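You operate a simulated robot arm through the tools that you are given. There is no shell and no other tool. Be economical: measure what you need, move in short steps, check, and stop when the job is done.

Carry out the task below with a simulated robot arm. There is one attempt and no reset: what you move stays moved.

## Task
Set the dock slider to EJECT. Then take the yellow canvas and leave it on the cream jotter pad.
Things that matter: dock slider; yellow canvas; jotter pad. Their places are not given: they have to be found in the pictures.

It is judged by the outcome, as a careful person would: the job done as asked, and still so three seconds after it is handed in. It fails if anything else is knocked over, pushed out of place, dropped, spilled or broken.

## Robot
A 7-joint arm with a two-finger parallel gripper, fixed in place. Base frame: the origin is at the foot of the arm, x ahead of it, y to its left, z up; the work surface is at about z = 0. Lengths are in cm, angles in rad, forces in N, time in s.
With the tool pointing down near the work surface it reaches from about 24 to 62 cm from the base axis. Its first joint turns from -1.152 to 1.152 rad. Payload 2.6 kg.
The TCP is the grasp point between the finger pads, 3 cm short of the fingertips. In the tool frame z runs along the fingers and y along their closing line. Largest opening 9.4 cm; finger width 2.8, thickness 1; the body of the gripper, 5 by 9.6 cm, starts 5.5 cm behind the TCP.
Orientation is told as [roll, pitch, yaw] about the base's x, y, z axes, in that order, counted from this pose: with the fingers straight down and closing along the base's y, the tool's x points along the base's -x, its y along +y and its z along -z.

## Interface
- The arm moves only by the tool servo_tool. Its arguments are lists of equal length, an entry for each row: "delta_pos": the shift along the tool's x, y, z in cm, a list of three; "dr": the turn, a rotation vector about the tool's x, y, z in rad, a list of three; "claw": the finger opening in cm, from 0 to 9.4. In form: {"delta_pos": [[tx, ty, tz], ...], "dr": [[rx, ry, rz], ...], "claw": [claw, ...]}. A call has 1 to 20 rows; each row shifts and turns the commanded pose from where the row before left it, along the tool's axes as they then stand. Rows are played at 5 a second. More than 5 cm and 0.15 rad between two rows, or a gripper value outside its range, and nothing of the call is played. A pose out of reach is approached as far as the arm can. The call stops where the force on the tool passes 40 N (or 10 N more than at its start, if that is more) or the arm is blocked; 0.2 s more then pass. The fingers move at their own pace (about 7.2 cm/s each) and stop on an object; they squeeze with about 44 N. The grip force told is the motor's: it shows also when the fingers shut on nothing. Time passes only in rows, and 0.2 s behind the last, so rows that do not move let the fingers close. The reply holds the time, the measured pose of the TCP, the force on the tool along the base axes, the opening and the grip force, in the units named above and with some noise.
- Cameras (640 x 400 px; columns grow to the right, rows downward): "scene" is fixed at [4.79, 44.25, 56.95]; the picture's right is [-0.65, -0.76, 0.00], its down [-0.40, 0.35, -0.85] and it looks along [0.64, -0.55, -0.53] (base axes); focal length 299 px, centre (320, 200). "wrist" rides on the gripper at [-3.7, 0, -5.8] in the tool frame; the picture's right is [0.00, -1.00, 0.00], its down [0.97, 0.00, -0.24] and it looks along [0.24, 0.00, 0.97] (tool axes); focal length 218 px, centre (320, 200).
- grab_frame(camera): a new picture of that camera. No time passes.
- probe_pixels(camera, pixels): for up to 12 pixels [column, row] of the newest picture of that camera ("zoom" is the newest enlarged one), the place [x, y, z] in the base frame of the surface seen there, good to about 0.2 cm. No time passes.
- enlarge(camera, box): a new picture of the part [left, top, right, bottom] of that camera's present view, enlarged. No time passes.
- close_job(): hands the job in; it is judged then, once.

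Keep the steps short. Do not move on a guess: measure, check each grasp and each placing, and mend mistakes. In all there are 80 turns and 46 pictures (those below and enlarged ones count). Leave the gripper open and the arm clear of the work at the hand-in unless told otherwise, and finish with a single line.

The tools are called after ">>>" as name(argument=value, ...) on one line, values as JSON. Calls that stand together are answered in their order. servo_tool: Moves the arm, as the interface text tells. Its arguments: {"type":"object","properties":{"delta_pos":{"type":"array","items":{"type":"array","items":{"type":"number"}}},"dr":{"type":"array","items":{"type":"array","items":{"type":"number"}}},"claw":{"type":"array","items":{"type":"number"}}},"required":["delta_pos","dr","claw"]} The other tools are called the same way: grab_frame (camera) takes a picture; probe_pixels (camera, pixels) gives the place of the surface under pixels of a picture; enlarge (camera, box) takes an enlarged picture of a part of a camera's view; close_job () hands the job in.

At the start:

```text
t: 0.0
tool_pos: [35.19, 13.66, 37.23]
tcp_rot: [-0.001, 0.001, -0.001]
contact_force: [1.1, 0.2, 0.0]
gripper_width: 9.4
grasp_force: 0.0
```

scene: 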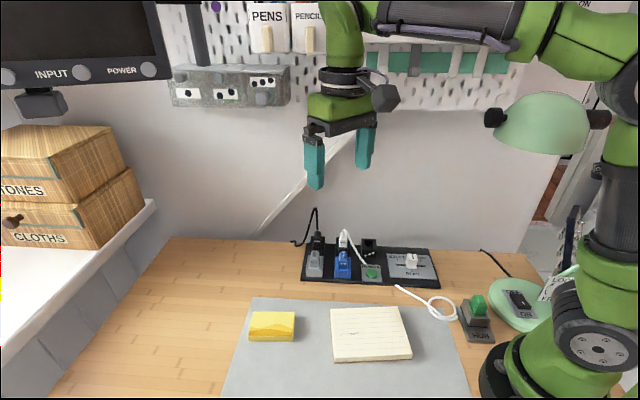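
wrist: 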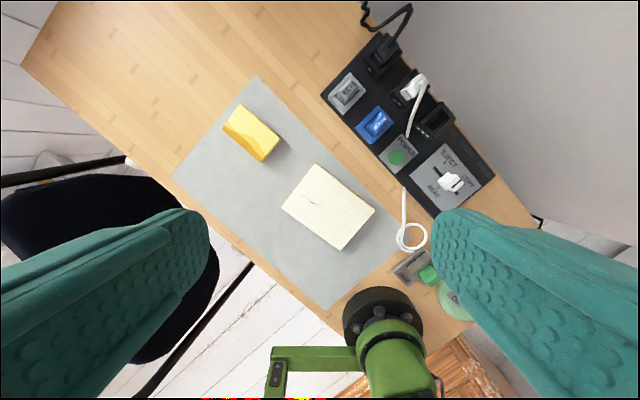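

I see the dock at the back with a white slider knob (scene about 411,262), the yellow block (272,326) and the cream pad (370,333). I'll enlarge both views.

>>> enlarge(camera="scene", box=[290, 210, 510, 348])

>>> enlarge(camera="wrist", box=[310, 60, 550, 210])

```text
2.90 times, centred on (400, 279) of scene
```

zoom: 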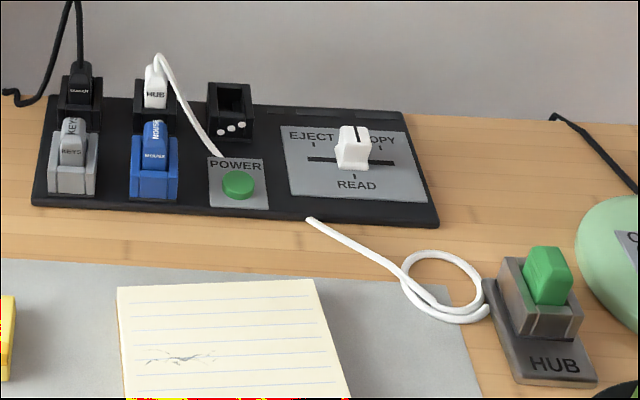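

```text
2.67 times, centred on (430, 135) of wrist
```

zoom: 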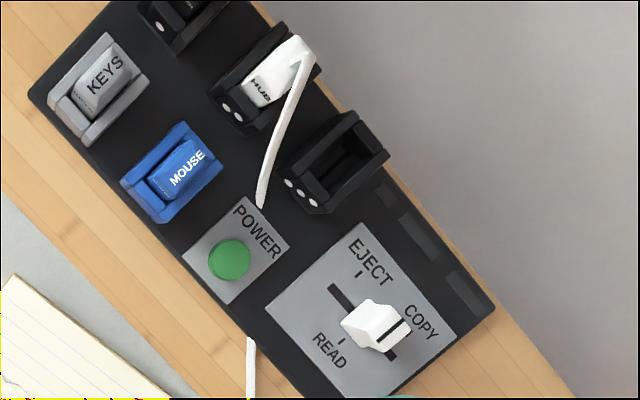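

The slot runs from EJECT to COPY with READ in the middle. I'll probe the slot ends, ticks, knob and plate in this zoom.

>>> probe_pixels(camera="zoom", pixels=[[333, 289], [393, 357], [359, 274], [342, 341], [365, 303], [408, 330], [347, 325], [380, 345], [375, 322], [300, 320], [340, 120], [352, 180]])

>>> probe_pixels(camera="scene", pixels=[[252, 315], [293, 314], [250, 340], [290, 340], [272, 320], [333, 309], [403, 308], [410, 353], [338, 360], [370, 333], [410, 257], [411, 268]])

```text
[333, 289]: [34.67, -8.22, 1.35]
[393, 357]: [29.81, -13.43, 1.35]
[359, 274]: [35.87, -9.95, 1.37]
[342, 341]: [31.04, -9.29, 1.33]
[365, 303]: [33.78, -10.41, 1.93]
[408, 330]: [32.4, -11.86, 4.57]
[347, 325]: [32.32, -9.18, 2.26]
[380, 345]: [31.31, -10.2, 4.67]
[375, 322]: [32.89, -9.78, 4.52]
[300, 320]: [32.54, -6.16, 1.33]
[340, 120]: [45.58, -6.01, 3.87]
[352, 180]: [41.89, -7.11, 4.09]
```

```text
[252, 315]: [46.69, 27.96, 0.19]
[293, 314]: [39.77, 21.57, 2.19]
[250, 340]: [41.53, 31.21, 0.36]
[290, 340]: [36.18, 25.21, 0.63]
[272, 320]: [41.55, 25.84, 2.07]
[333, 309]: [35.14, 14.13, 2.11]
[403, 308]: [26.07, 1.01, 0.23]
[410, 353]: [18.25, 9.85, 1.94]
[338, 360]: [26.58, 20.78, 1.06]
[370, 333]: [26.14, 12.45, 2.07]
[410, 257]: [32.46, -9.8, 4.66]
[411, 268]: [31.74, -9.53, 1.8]
```

>>> probe_pixels(camera="scene", pixels=[[430, 200], [400, 235], [440, 130], [360, 130], [430, 248], [368, 240], [363, 250], [370, 273], [383, 265], [270, 90], [560, 130], [477, 300]])

>>> probe_pixels(camera="wrist", pixels=[[236, 106], [281, 142], [262, 162], [223, 128], [314, 164], [375, 210], [341, 250], [282, 207], [250, 130], [330, 205], [397, 158], [380, 155]])

```text
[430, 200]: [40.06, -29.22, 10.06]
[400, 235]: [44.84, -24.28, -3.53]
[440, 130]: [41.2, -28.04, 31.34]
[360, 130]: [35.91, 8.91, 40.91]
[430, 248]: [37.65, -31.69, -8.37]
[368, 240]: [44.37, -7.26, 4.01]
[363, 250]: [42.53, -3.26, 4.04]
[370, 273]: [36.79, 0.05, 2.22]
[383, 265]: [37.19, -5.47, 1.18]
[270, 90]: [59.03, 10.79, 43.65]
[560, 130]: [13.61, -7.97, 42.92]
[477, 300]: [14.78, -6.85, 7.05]
```

```text
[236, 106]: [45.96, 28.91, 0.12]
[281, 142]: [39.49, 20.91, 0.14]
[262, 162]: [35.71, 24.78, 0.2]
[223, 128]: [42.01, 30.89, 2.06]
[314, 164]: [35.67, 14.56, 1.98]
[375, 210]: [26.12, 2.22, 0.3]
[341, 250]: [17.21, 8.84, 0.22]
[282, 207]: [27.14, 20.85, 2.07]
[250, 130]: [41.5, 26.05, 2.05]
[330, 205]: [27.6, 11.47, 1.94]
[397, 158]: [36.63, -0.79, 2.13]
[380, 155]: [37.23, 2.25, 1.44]
```

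>>> probe_pixels(camera="scene", pixels=[[492, 118], [508, 120], [540, 98], [545, 150], [580, 120], [600, 120], [590, 40], [450, 20], [615, 200], [610, 270], [545, 15], [510, 300]])

```text
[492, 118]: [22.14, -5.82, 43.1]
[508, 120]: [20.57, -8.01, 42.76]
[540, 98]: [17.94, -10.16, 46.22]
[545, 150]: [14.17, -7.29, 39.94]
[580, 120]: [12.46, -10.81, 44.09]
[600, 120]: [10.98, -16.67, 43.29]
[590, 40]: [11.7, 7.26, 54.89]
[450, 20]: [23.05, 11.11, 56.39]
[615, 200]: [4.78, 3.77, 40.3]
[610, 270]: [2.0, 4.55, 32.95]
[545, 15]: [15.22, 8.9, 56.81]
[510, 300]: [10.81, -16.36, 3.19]
```

The lamp head (around [16,-11,43]) lies close to where the forearm would pass if the tool pointed straight down over the slider. So I'll yaw 0.82 to grip across the slot and lean the wrist 0.5 rad towards EJECT, which keeps the arm away from the lamp. First I turn in place.

>>> servo_tool(delta_pos=[[0, 0, 0], [0, 0, 0], [0, 0, 0], [0, 0, 0], [0, 0, 0], [0, 0, 0], [0, 0, 0], [0, 0, 0], [0, 0, 0], [0, 0, 0]], dr=[[0, 0, -0.137], [0, 0, -0.137], [0, 0, -0.137], [0, 0, -0.137], [0, 0, -0.137], [0, 0, -0.137], [0, 0.125, 0], [0, 0.125, 0], [0, 0.125, 0], [0, 0.125, 0]], claw=[5, 5, 5, 5, 5, 5, 5, 5, 5, 5])

```text
t: 2.2
tool_pos: [35.24, 13.7, 37.23]
tcp_rot: [0.0, 0.375, 0.82]
contact_force: [0.6, -0.1, -0.5]
gripper_width: 5.02
grasp_force: 0.1
out of reach, approached as far as the arm can: row 10
```

The direction is right; reach limited the lean to 0.375. I'll lower by 20 cm, where there is more reach.

>>> servo_tool(delta_pos=[[-1.46, 0, 3.72], [-1.46, 0, 3.72], [-1.46, 0, 3.72], [-1.46, 0, 3.72], [-1.46, 0, 3.72]], dr=[[0, 0, 0], [0, 0, 0], [0, 0, 0], [0, 0, 0], [0, 0, 0]], claw=[5, 5, 5, 5, 5])

>>> grab_frame(camera="scene")

```text
t: 3.4
tool_pos: [35.25, 13.61, 17.26]
tcp_rot: [0.001, 0.374, 0.821]
contact_force: [-0.4, 0.0, -0.6]
gripper_width: 5.01
grasp_force: 0.1
```

```text
41 pictures are left
```

scene: 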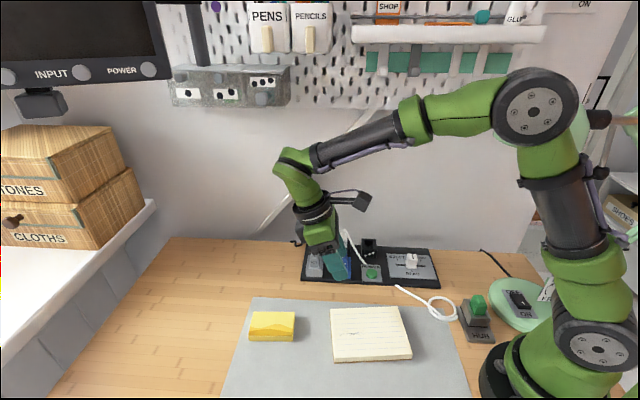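

Good. I'll measure the arm links against the lamp.

>>> probe_pixels(camera="scene", pixels=[[535, 110], [460, 112], [410, 120], [350, 148], [560, 200], [600, 118], [630, 120], [580, 90], [295, 180], [320, 210]])

>>> servo_tool(delta_pos=[[0, 0, 0]], dr=[[0, 0.126, 0]], claw=[5])

```text
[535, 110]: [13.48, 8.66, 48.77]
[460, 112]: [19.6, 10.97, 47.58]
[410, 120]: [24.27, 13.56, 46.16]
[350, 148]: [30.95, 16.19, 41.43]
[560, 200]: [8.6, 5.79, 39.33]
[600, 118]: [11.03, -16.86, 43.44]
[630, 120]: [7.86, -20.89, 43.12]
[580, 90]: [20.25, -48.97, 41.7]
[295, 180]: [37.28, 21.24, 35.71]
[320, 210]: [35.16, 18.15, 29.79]
```

```text
t: 3.8
tool_pos: [35.21, 13.73, 17.2]
tcp_rot: [0.001, 0.5, 0.821]
contact_force: [0.1, 0.4, -0.7]
gripper_width: 5.0
grasp_force: 0.2
```

I'll lean to 0.6, go five eighths of the way to the hover point above the slider, and check lamp clearance.

>>> servo_tool(delta_pos=[[0, 0, 0], [1.54, -1.83, 1.84], [1.54, -1.83, 1.84], [1.54, -1.83, 1.84], [1.54, -1.83, 1.84], [1.54, -1.83, 1.84]], dr=[[0, 0.1, 0], [0, 0, 0], [0, 0, 0], [0, 0, 0], [0, 0, 0], [0, 0, 0]], claw=[5, 5, 5, 5, 5, 5])

>>> grab_frame(camera="scene")

>>> grab_frame(camera="wrist")

```text
t: 5.2
tool_pos: [34.1, -1.18, 13.95]
tcp_rot: [0.002, 0.601, 0.824]
contact_force: [-0.1, -0.2, 0.2]
gripper_width: 5.0
grasp_force: 0.0
```

```text
40 pictures are left
```

scene: 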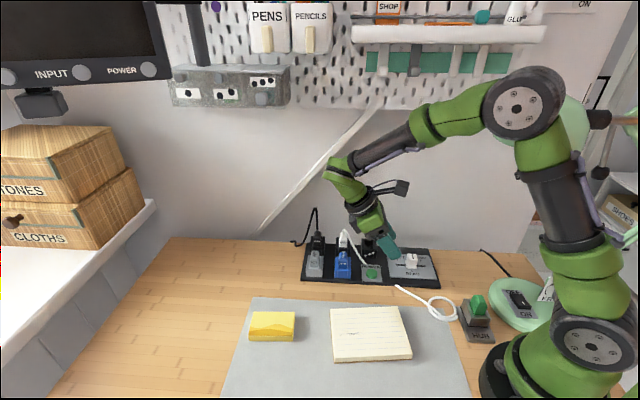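

```text
39 pictures are left
```

wrist: 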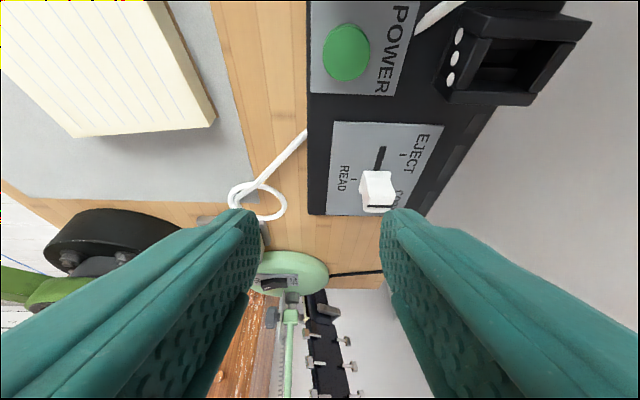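

>>> probe_pixels(camera="scene", pixels=[[514, 110], [440, 120], [550, 75], [580, 115], [598, 118], [475, 90], [480, 130]])

>>> enlarge(camera="wrist", box=[300, 110, 460, 210])

```text
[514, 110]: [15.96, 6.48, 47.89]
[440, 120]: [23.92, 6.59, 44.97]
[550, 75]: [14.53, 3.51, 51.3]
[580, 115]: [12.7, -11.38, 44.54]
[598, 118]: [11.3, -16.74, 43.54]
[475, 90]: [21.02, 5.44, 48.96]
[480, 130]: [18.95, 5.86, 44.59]
```

```text
4.00 times, centred on (380, 160) of wrist
```

zoom: 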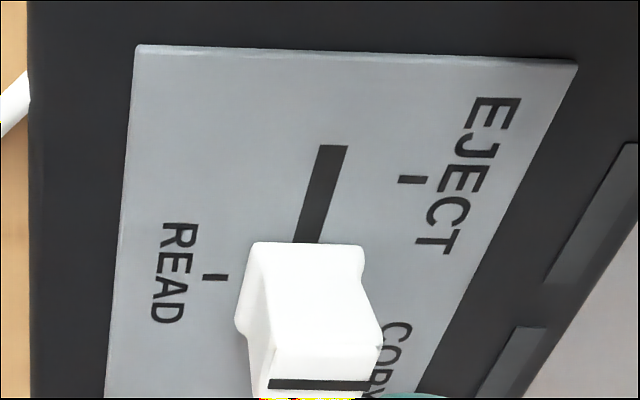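

>>> probe_pixels(camera="zoom", pixels=[[334, 150], [412, 180], [215, 276], [310, 262], [310, 340], [270, 260], [360, 260], [270, 370], [365, 340], [245, 325], [305, 245], [320, 370]])

```text
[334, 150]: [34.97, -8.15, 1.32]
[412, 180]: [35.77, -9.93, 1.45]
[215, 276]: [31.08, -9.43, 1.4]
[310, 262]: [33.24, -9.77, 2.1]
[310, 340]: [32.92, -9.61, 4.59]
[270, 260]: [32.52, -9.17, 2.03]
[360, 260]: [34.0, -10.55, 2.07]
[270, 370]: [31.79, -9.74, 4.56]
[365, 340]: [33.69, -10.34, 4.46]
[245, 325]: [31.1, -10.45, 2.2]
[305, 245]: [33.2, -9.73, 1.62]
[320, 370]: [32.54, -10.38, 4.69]
```

Knob centre is at about [32.5,-10.7], at READ, and EJECT is about 2.8 cm along [0.68,0.73]. For more lamp margin I'll lean to 0.75, then go halfway to the hover point and check.

>>> servo_tool(delta_pos=[[0, 0, 0], [0.395, -1.33, 1.89], [0.395, -1.33, 1.89]], dr=[[0, 0.149, 0], [0, 0, 0], [0, 0, 0]], claw=[5, 5, 5])

>>> enlarge(camera="scene", box=[320, 40, 640, 240])

```text
t: 6.0
tool_pos: [33.93, -5.17, 11.79]
tcp_rot: [-0.001, 0.748, 0.822]
contact_force: [0.6, 1.3, -0.5]
gripper_width: 5.04
grasp_force: 0.0
```

```text
2.00 times, centred on (480, 140) of scene
```

zoom: 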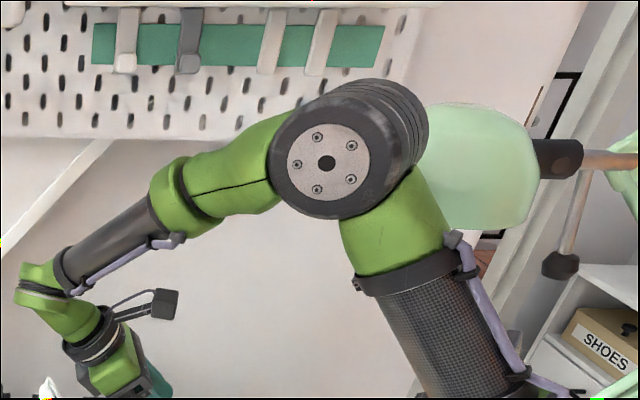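

>>> probe_pixels(camera="zoom", pixels=[[327, 163], [345, 163], [424, 130], [400, 90], [436, 150], [470, 150], [470, 222], [440, 108], [430, 215], [520, 150], [250, 140], [200, 200]])

```text
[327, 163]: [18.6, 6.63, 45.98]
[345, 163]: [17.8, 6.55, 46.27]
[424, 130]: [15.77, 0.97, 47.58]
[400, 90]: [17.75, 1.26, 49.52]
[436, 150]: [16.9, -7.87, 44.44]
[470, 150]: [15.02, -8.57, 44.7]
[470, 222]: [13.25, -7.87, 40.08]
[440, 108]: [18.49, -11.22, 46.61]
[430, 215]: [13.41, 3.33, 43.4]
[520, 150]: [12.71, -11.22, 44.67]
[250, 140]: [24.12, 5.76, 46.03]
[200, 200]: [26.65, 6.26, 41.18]
```

Elbow back rim reads y≈1 and the lamp surface y≈-7.9, so there's clearance for the remaining ~2 cm at the elbow. I continue to the hover point.

>>> servo_tool(delta_pos=[[0.395, -1.33, 1.89], [0.395, -1.33, 1.89]], dr=[[0, 0, 0], [0, 0, 0]], claw=[5, 5])

>>> grab_frame(camera="scene")

>>> grab_frame(camera="wrist")

```text
t: 6.6
tool_pos: [33.51, -9.5, 9.5]
tcp_rot: [-0.001, 0.748, 0.822]
contact_force: [-0.4, -0.1, -0.6]
gripper_width: 4.96
grasp_force: 0.0
```

```text
36 pictures are left
```

scene: 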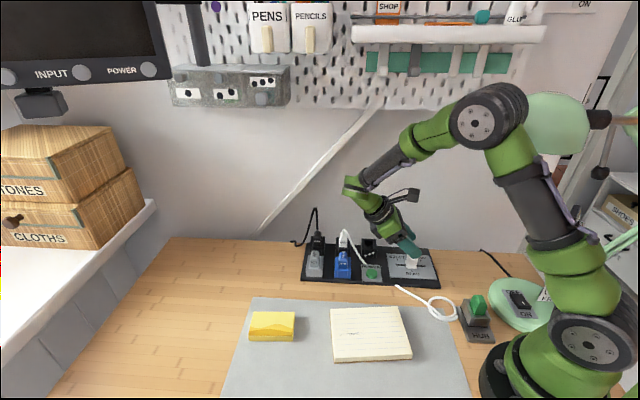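

```text
35 pictures are left
```

wrist: 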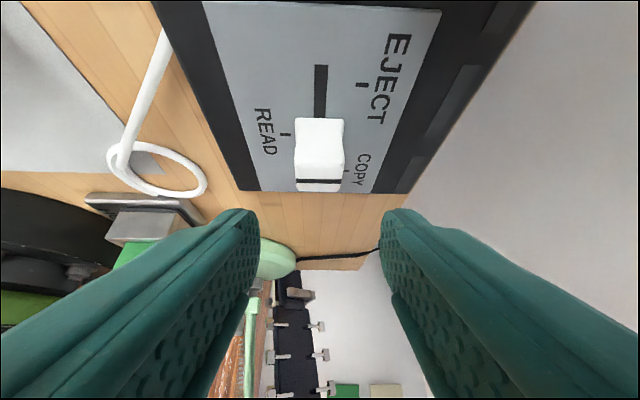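

The knob (319,155) is centred between the fingers and the slot is aligned. I descend 4 cm to z 5.5.

>>> servo_tool(delta_pos=[[-1.02, 0, 1.1], [-1.02, 0, 1.1], [-0.69, 0, 0.73]], dr=[[0, 0, 0], [0, 0, 0], [0, 0, 0]], claw=[5, 5, 5])

>>> grab_frame(camera="wrist")

>>> enlarge(camera="scene", box=[320, 170, 480, 290])

```text
t: 7.4
tool_pos: [33.81, -9.25, 5.4]
tcp_rot: [-0.001, 0.748, 0.82]
contact_force: [-0.2, -0.4, 0.1]
gripper_width: 5.0
grasp_force: 0.1
```

```text
34 pictures are left
```

wrist: 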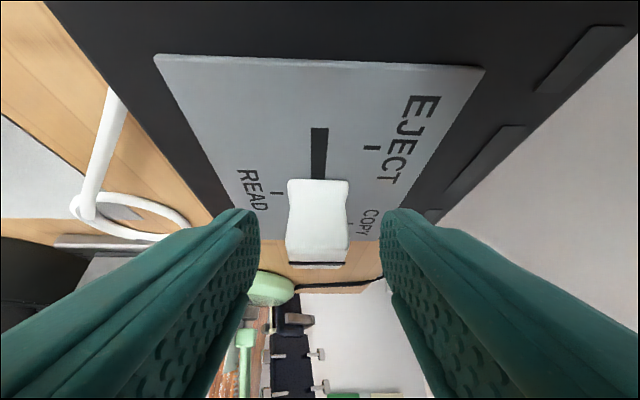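

```text
3.33 times, centred on (400, 230) of scene
```

zoom: 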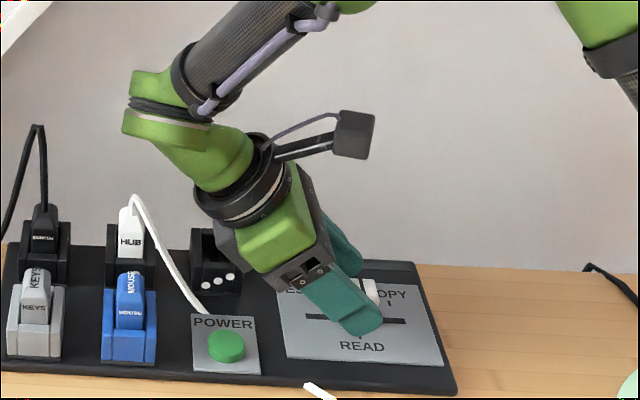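

>>> probe_pixels(camera="zoom", pixels=[[137, 198], [150, 210], [165, 245], [178, 275], [195, 300], [208, 314], [130, 225], [205, 233], [235, 233], [240, 285], [193, 285], [225, 345]])

```text
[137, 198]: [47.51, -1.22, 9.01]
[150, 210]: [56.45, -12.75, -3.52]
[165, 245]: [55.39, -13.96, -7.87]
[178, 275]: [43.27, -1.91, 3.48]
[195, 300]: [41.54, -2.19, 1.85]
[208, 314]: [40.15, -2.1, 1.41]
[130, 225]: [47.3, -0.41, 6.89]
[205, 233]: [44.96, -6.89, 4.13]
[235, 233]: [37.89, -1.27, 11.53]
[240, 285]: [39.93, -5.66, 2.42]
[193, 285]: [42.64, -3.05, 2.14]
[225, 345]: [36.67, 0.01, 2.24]
```

Clearances are fine for the slide. Closing on the knob.

>>> servo_tool(delta_pos=[[0, 0, 0], [0, 0, 0], [0, 0, 0]], dr=[[0, 0, 0], [0, 0, 0], [0, 0, 0]], claw=[1.5, 1.5, 1.5])

```text
t: 8.2
tool_pos: [33.65, -9.28, 5.5]
tcp_rot: [0.002, 0.75, 0.82]
contact_force: [-6.6, 5.5, 0.1]
gripper_width: 2.45
grasp_force: 44.9
```

It stopped at 2.45 cm, so the knob is held. Dragging 2.9 cm towards EJECT.

>>> servo_tool(delta_pos=[[-0.35, 0, -0.33], [-0.35, 0, -0.33], [-0.35, 0, -0.33], [-0.35, 0, -0.33], [-0.35, 0, -0.33], [-0.35, 0, -0.33]], dr=[[0, 0, 0], [0, 0, 0], [0, 0, 0], [0, 0, 0], [0, 0, 0], [0, 0, 0]], claw=[1.5, 1.5, 1.5, 1.5, 1.5, 1.5])

>>> enlarge(camera="wrist", box=[140, 20, 500, 290])

```text
t: 9.6
tool_pos: [35.62, -7.3, 5.42]
tcp_rot: [-0.002, 0.751, 0.822]
contact_force: [-0.6, 2.3, -6.5]
gripper_width: 2.44
grasp_force: 44.8
```

```text
1.48 times, centred on (320, 155) of wrist
```

zoom: 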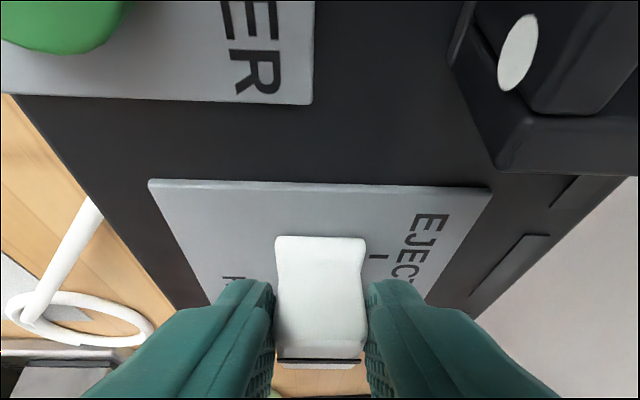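

The knob moved along. I open and rise straight up 5 cm, then look.

>>> servo_tool(delta_pos=[[0, 0, 0], [0, 0, 0], [1.2, 0, -1.28], [1.2, 0, -1.28], [1.2, 0, -1.28]], dr=[[0, 0, 0], [0, 0, 0], [0, 0, 0], [0, 0, 0], [0, 0, 0]], claw=[5, 5, 5, 5, 5])

>>> enlarge(camera="wrist", box=[180, 20, 480, 207])

```text
t: 10.8
tool_pos: [35.5, -7.13, 10.9]
tcp_rot: [0.0, 0.748, 0.822]
contact_force: [0.1, -0.9, -0.1]
gripper_width: 4.99
grasp_force: 0.1
```

```text
2.13 times, centred on (330, 114) of wrist
```

zoom: 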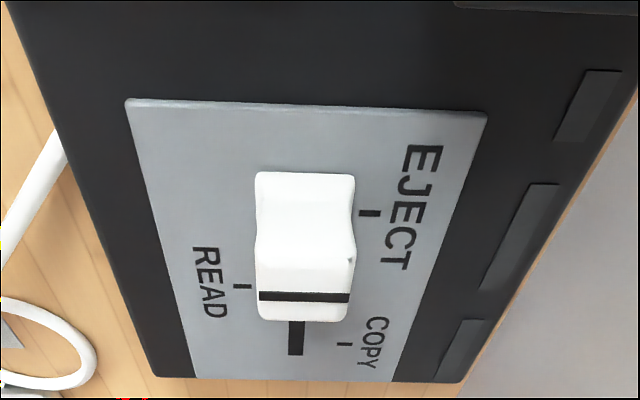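

>>> probe_pixels(camera="zoom", pixels=[[305, 180], [305, 215], [305, 240], [305, 265], [305, 285], [305, 296], [305, 310], [303, 325], [370, 213], [242, 286], [345, 344], [302, 352]])

>>> enlarge(camera="scene", box=[360, 230, 460, 295])

```text
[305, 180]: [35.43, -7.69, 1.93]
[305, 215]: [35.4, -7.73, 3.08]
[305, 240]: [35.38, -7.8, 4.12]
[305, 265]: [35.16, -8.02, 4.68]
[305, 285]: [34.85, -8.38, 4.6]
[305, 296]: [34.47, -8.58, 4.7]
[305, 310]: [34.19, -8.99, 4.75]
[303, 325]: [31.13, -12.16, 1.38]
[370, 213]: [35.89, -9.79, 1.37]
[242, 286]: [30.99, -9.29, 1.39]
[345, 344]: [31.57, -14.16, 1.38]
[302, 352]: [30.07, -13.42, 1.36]
```

```text
6.15 times, centred on (410, 262) of scene
```

zoom: 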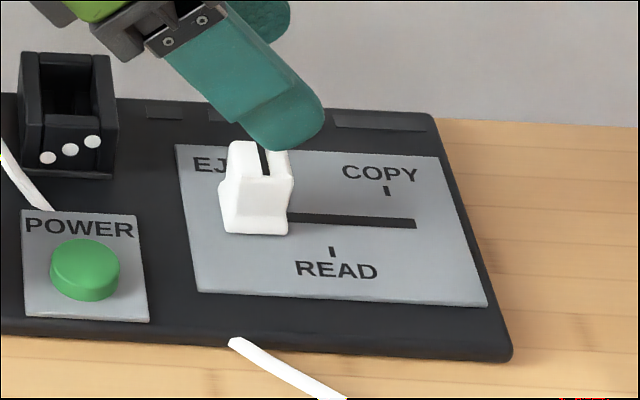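

The slider mark is at the EJECT tick (17.24 against 17.32 along the slot). Next I rise, move back left and straighten the tool.

>>> servo_tool(delta_pos=[[2.05, 0, -2.2], [2.05, 0, -2.2], [-1.66, 2.46, -2.1], [-1.66, 2.46, -2.1], [-1.66, 2.46, -2.1], [-1.66, 2.46, -2.1], [-1.66, 2.46, -2.1], [0, 0, 0], [0, 0, 0], [0, 0, 0], [0, 0, 0], [0, 0, 0]], dr=[[0, 0, 0], [0, 0, 0], [0, 0, 0], [0, 0, 0], [0, 0, 0], [0, 0, 0], [0, 0, 0], [0, -0.15, 0], [0, -0.15, 0], [0, -0.15, 0], [0, -0.15, 0], [0, -0.148, 0]], claw=[5, 5, 5, 5, 5, 5, 5, 8, 8, 8, 8, 8])

```text
t: 13.4
tool_pos: [35.69, 11.0, 18.8]
tcp_rot: [0.001, 0.0, 0.823]
contact_force: [0.2, 0.8, 0.0]
gripper_width: 7.98
grasp_force: 0.0
```

Upright now. Moving above the canvas, around [41,26].

>>> servo_tool(delta_pos=[[-3.65, 1.59, 0.7], [-3.65, 1.59, 0.7], [-3.65, 1.59, 0.7], [-3.65, 1.59, 0.7]], dr=[[0, 0, 0], [0, 0, 0], [0, 0, 0], [0, 0, 0]], claw=[8, 8, 8, 8])

>>> grab_frame(camera="wrist")

>>> grab_frame(camera="scene")

```text
t: 14.4
tool_pos: [40.98, 25.83, 15.95]
tcp_rot: [0.001, 0.002, 0.823]
contact_force: [-0.3, -0.1, 0.1]
gripper_width: 8.0
grasp_force: 0.0
```

```text
29 pictures are left
```

wrist: 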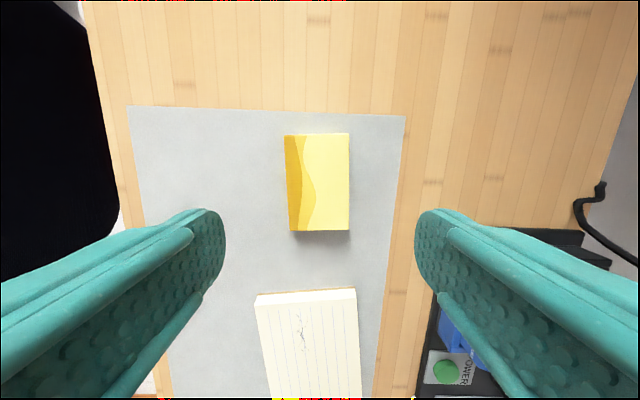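

```text
28 pictures are left
```

scene: 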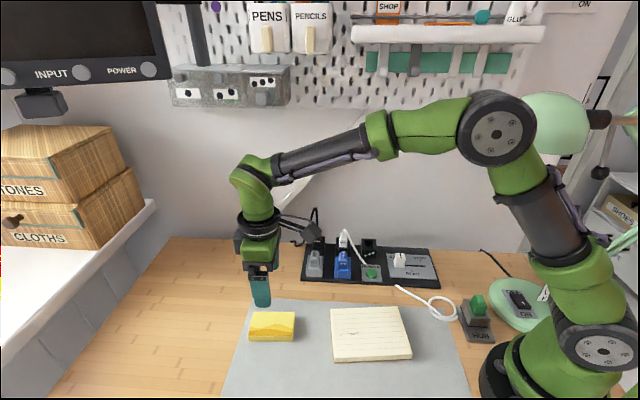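

>>> probe_pixels(camera="wrist", pixels=[[288, 138], [346, 136], [346, 226], [293, 227], [318, 182], [340, 260], [260, 300], [352, 294], [310, 345], [340, 232]])

```text
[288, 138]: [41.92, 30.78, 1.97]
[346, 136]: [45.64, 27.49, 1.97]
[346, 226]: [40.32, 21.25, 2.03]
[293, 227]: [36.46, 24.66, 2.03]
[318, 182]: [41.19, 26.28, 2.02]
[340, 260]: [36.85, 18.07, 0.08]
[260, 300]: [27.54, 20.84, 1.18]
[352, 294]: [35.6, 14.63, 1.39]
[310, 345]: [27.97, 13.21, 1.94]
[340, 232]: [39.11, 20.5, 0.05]
```

The canvas is about 5 × 8.5 × 2 cm, centred at [41.1,26.1] and aligned with the gripper. Descending to z 3.5.

>>> servo_tool(delta_pos=[[-0.24, 0.06, 4], [0, 0, 4], [0, 0, 2.5], [0, 0, 1.95]], dr=[[0, 0, 0], [0, 0, 0], [0, 0, 0], [0, 0, 0]], claw=[8, 8, 8, 8])

>>> grab_frame(camera="wrist")

```text
t: 15.4
tool_pos: [40.95, 26.0, 3.47]
tcp_rot: [0.0, 0.002, 0.821]
contact_force: [0.7, 0.5, -0.2]
gripper_width: 8.02
grasp_force: 0.0
```

```text
27 pictures are left
```

wrist: 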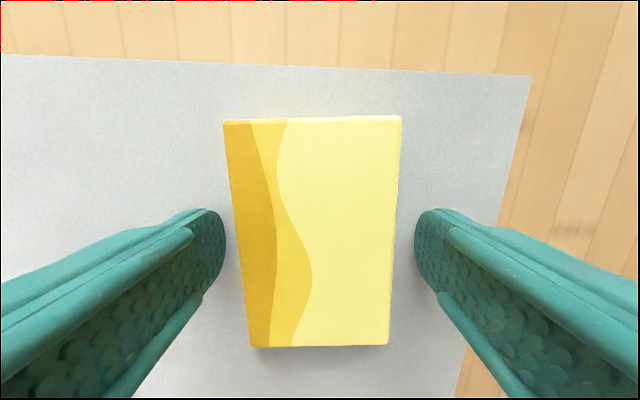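

The canvas sits between the fingers. Closing, then lifting a little.

>>> servo_tool(delta_pos=[[0, 0, 0], [0, 0, 0], [0, 0, 0], [0, 0, 0], [0, 0, -1], [0, 0, -2]], dr=[[0, 0, 0], [0, 0, 0], [0, 0, 0], [0, 0, 0], [0, 0, 0], [0, 0, 0]], claw=[4.3, 4.3, 4.3, 4.3, 4.3, 4.3])

>>> grab_frame(camera="wrist")

>>> enlarge(camera="scene", box=[200, 230, 440, 380])

```text
t: 16.8
tool_pos: [40.94, 26.1, 6.6]
tcp_rot: [0.001, 0.001, 0.823]
contact_force: [-0.6, 0.2, -1.5]
gripper_width: 5.71
grasp_force: 44.2
```

```text
26 pictures are left
```

wrist: 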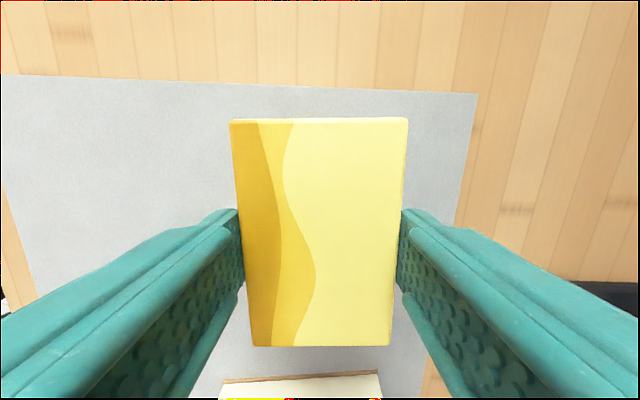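

```text
2.67 times, centred on (320, 305) of scene
```

zoom: 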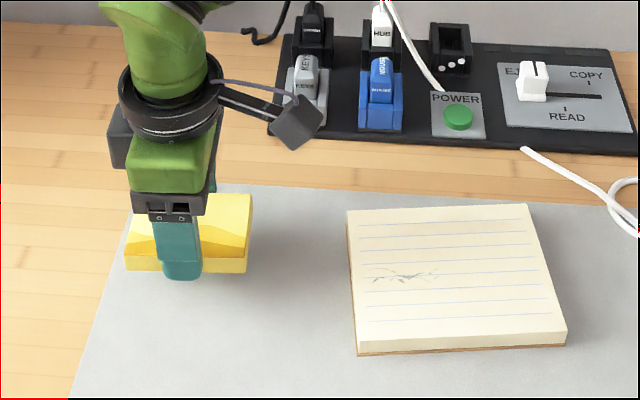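

Held, canvas level. I'll measure the pad corners in this zoom.

>>> probe_pixels(camera="zoom", pixels=[[352, 214], [524, 208], [562, 330], [360, 345], [455, 275]])

```text
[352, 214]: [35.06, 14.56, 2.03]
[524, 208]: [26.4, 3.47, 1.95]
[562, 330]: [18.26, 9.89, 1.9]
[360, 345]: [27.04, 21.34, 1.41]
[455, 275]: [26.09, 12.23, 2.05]
```

Pad centre is about [26.9,12.3], top z 2.0. I raise 4 cm and carry the canvas over it.

>>> servo_tool(delta_pos=[[0, 0, -4], [3.9, 0.18, 0], [3.9, 0.18, 0], [3.9, 0.18, 0], [3.9, 0.18, 0], [3.9, 0.18, 0]], dr=[[0, 0, 0], [0, 0, 0], [0, 0, 0], [0, 0, 0], [0, 0, 0], [0, 0, 0]], claw=[4.3, 4.3, 4.3, 4.3, 4.3, 4.3])

>>> grab_frame(camera="scene")

```text
t: 18.2
tool_pos: [27.28, 12.52, 10.74]
tcp_rot: [0.001, 0.002, 0.82]
contact_force: [-1.1, -0.1, -0.4]
gripper_width: 5.72
grasp_force: 44.6
```

```text
24 pictures are left
```

scene: 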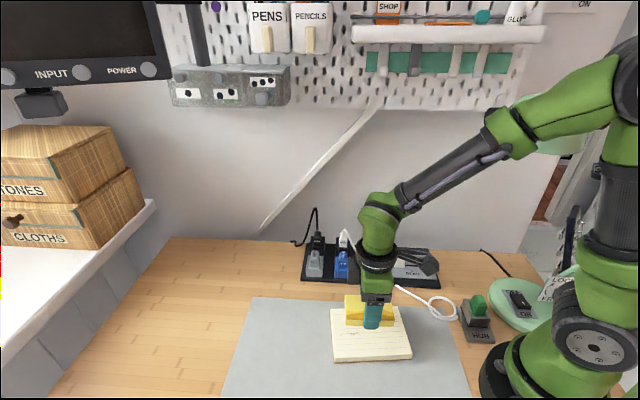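

Above the pad. Lowering gently to z about 5.5.

>>> servo_tool(delta_pos=[[0, 0, 2], [0, 0, 1.8], [0, 0, 0.8], [0, 0, 0.3], [0, 0, 0.2]], dr=[[0, 0, 0], [0, 0, 0], [0, 0, 0], [0, 0, 0], [0, 0, 0]], claw=[4.3, 4.3, 4.3, 4.3, 4.3])

>>> enlarge(camera="scene", box=[290, 270, 450, 370])

```text
t: 19.4
tool_pos: [26.97, 12.34, 5.41]
tcp_rot: [0.0, 0.002, 0.822]
contact_force: [-0.1, -0.4, -1.6]
gripper_width: 5.67
grasp_force: 44.0
```

```text
4.00 times, centred on (370, 320) of scene
```

zoom: 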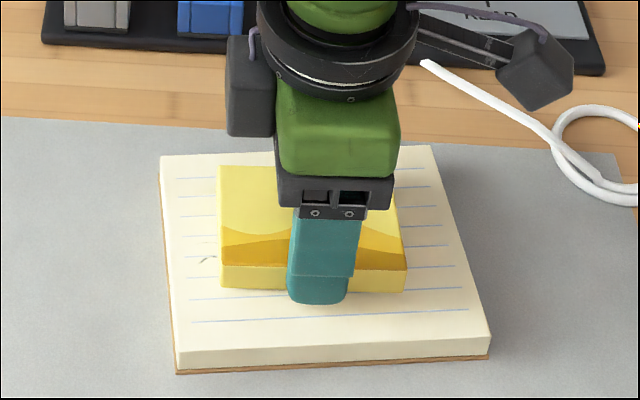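

Near contact but no load change yet. I'll lower in tiny steps.

>>> servo_tool(delta_pos=[[0, 0, 0.1], [0, 0, 0.1]], dr=[[0, 0, 0], [0, 0, 0]], claw=[4.3, 4.3])

```text
t: 20.0
tool_pos: [26.96, 12.32, 5.24]
tcp_rot: [0.001, 0.002, 0.821]
contact_force: [-1.6, -1.1, 4.0]
gripper_width: 5.71
grasp_force: 43.9
```

Touched down (force +4 N up). Opening and rising straight up.

>>> servo_tool(delta_pos=[[0, 0, 0], [0, 0, 0], [0, 0, 0], [0, 0, -2], [0, 0, -4], [0, 0, -4], [0, 0, -4]], dr=[[0, 0, 0], [0, 0, 0], [0, 0, 0], [0, 0, 0], [0, 0, 0], [0, 0, 0], [0, 0, 0]], claw=[7.5, 7.5, 7.5, 7.5, 7.5, 7.5, 7.5])

>>> grab_frame(camera="scene")

>>> grab_frame(camera="wrist")

```text
t: 21.6
tool_pos: [27.1, 12.41, 19.5]
tcp_rot: [0.0, 0.001, 0.821]
contact_force: [-0.2, 0.0, 0.0]
gripper_width: 7.52
grasp_force: 0.1
```

```text
22 pictures are left
```

scene: 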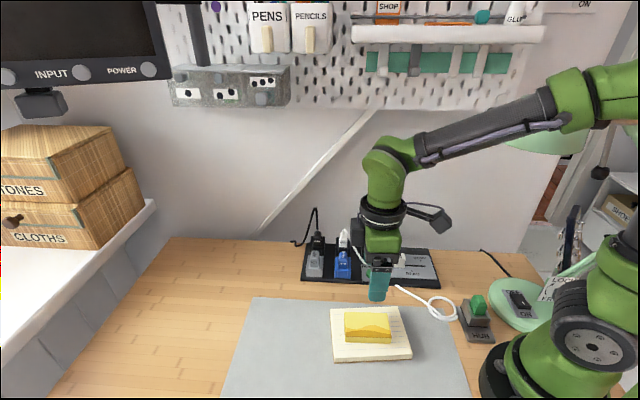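

```text
21 pictures are left
```

wrist: 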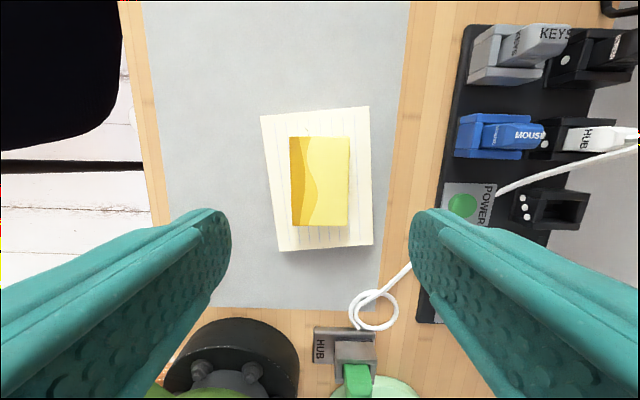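

The canvas rests flat within the pad, the gripper is open and clear, and the slider was still at EJECT in the later zoom. Handing in.

>>> close_job()

```text
The job is handed in.
```

The dock slider is set to EJECT and the yellow canvas is lying flat on the cream jotter pad; nothing else was seen to move.
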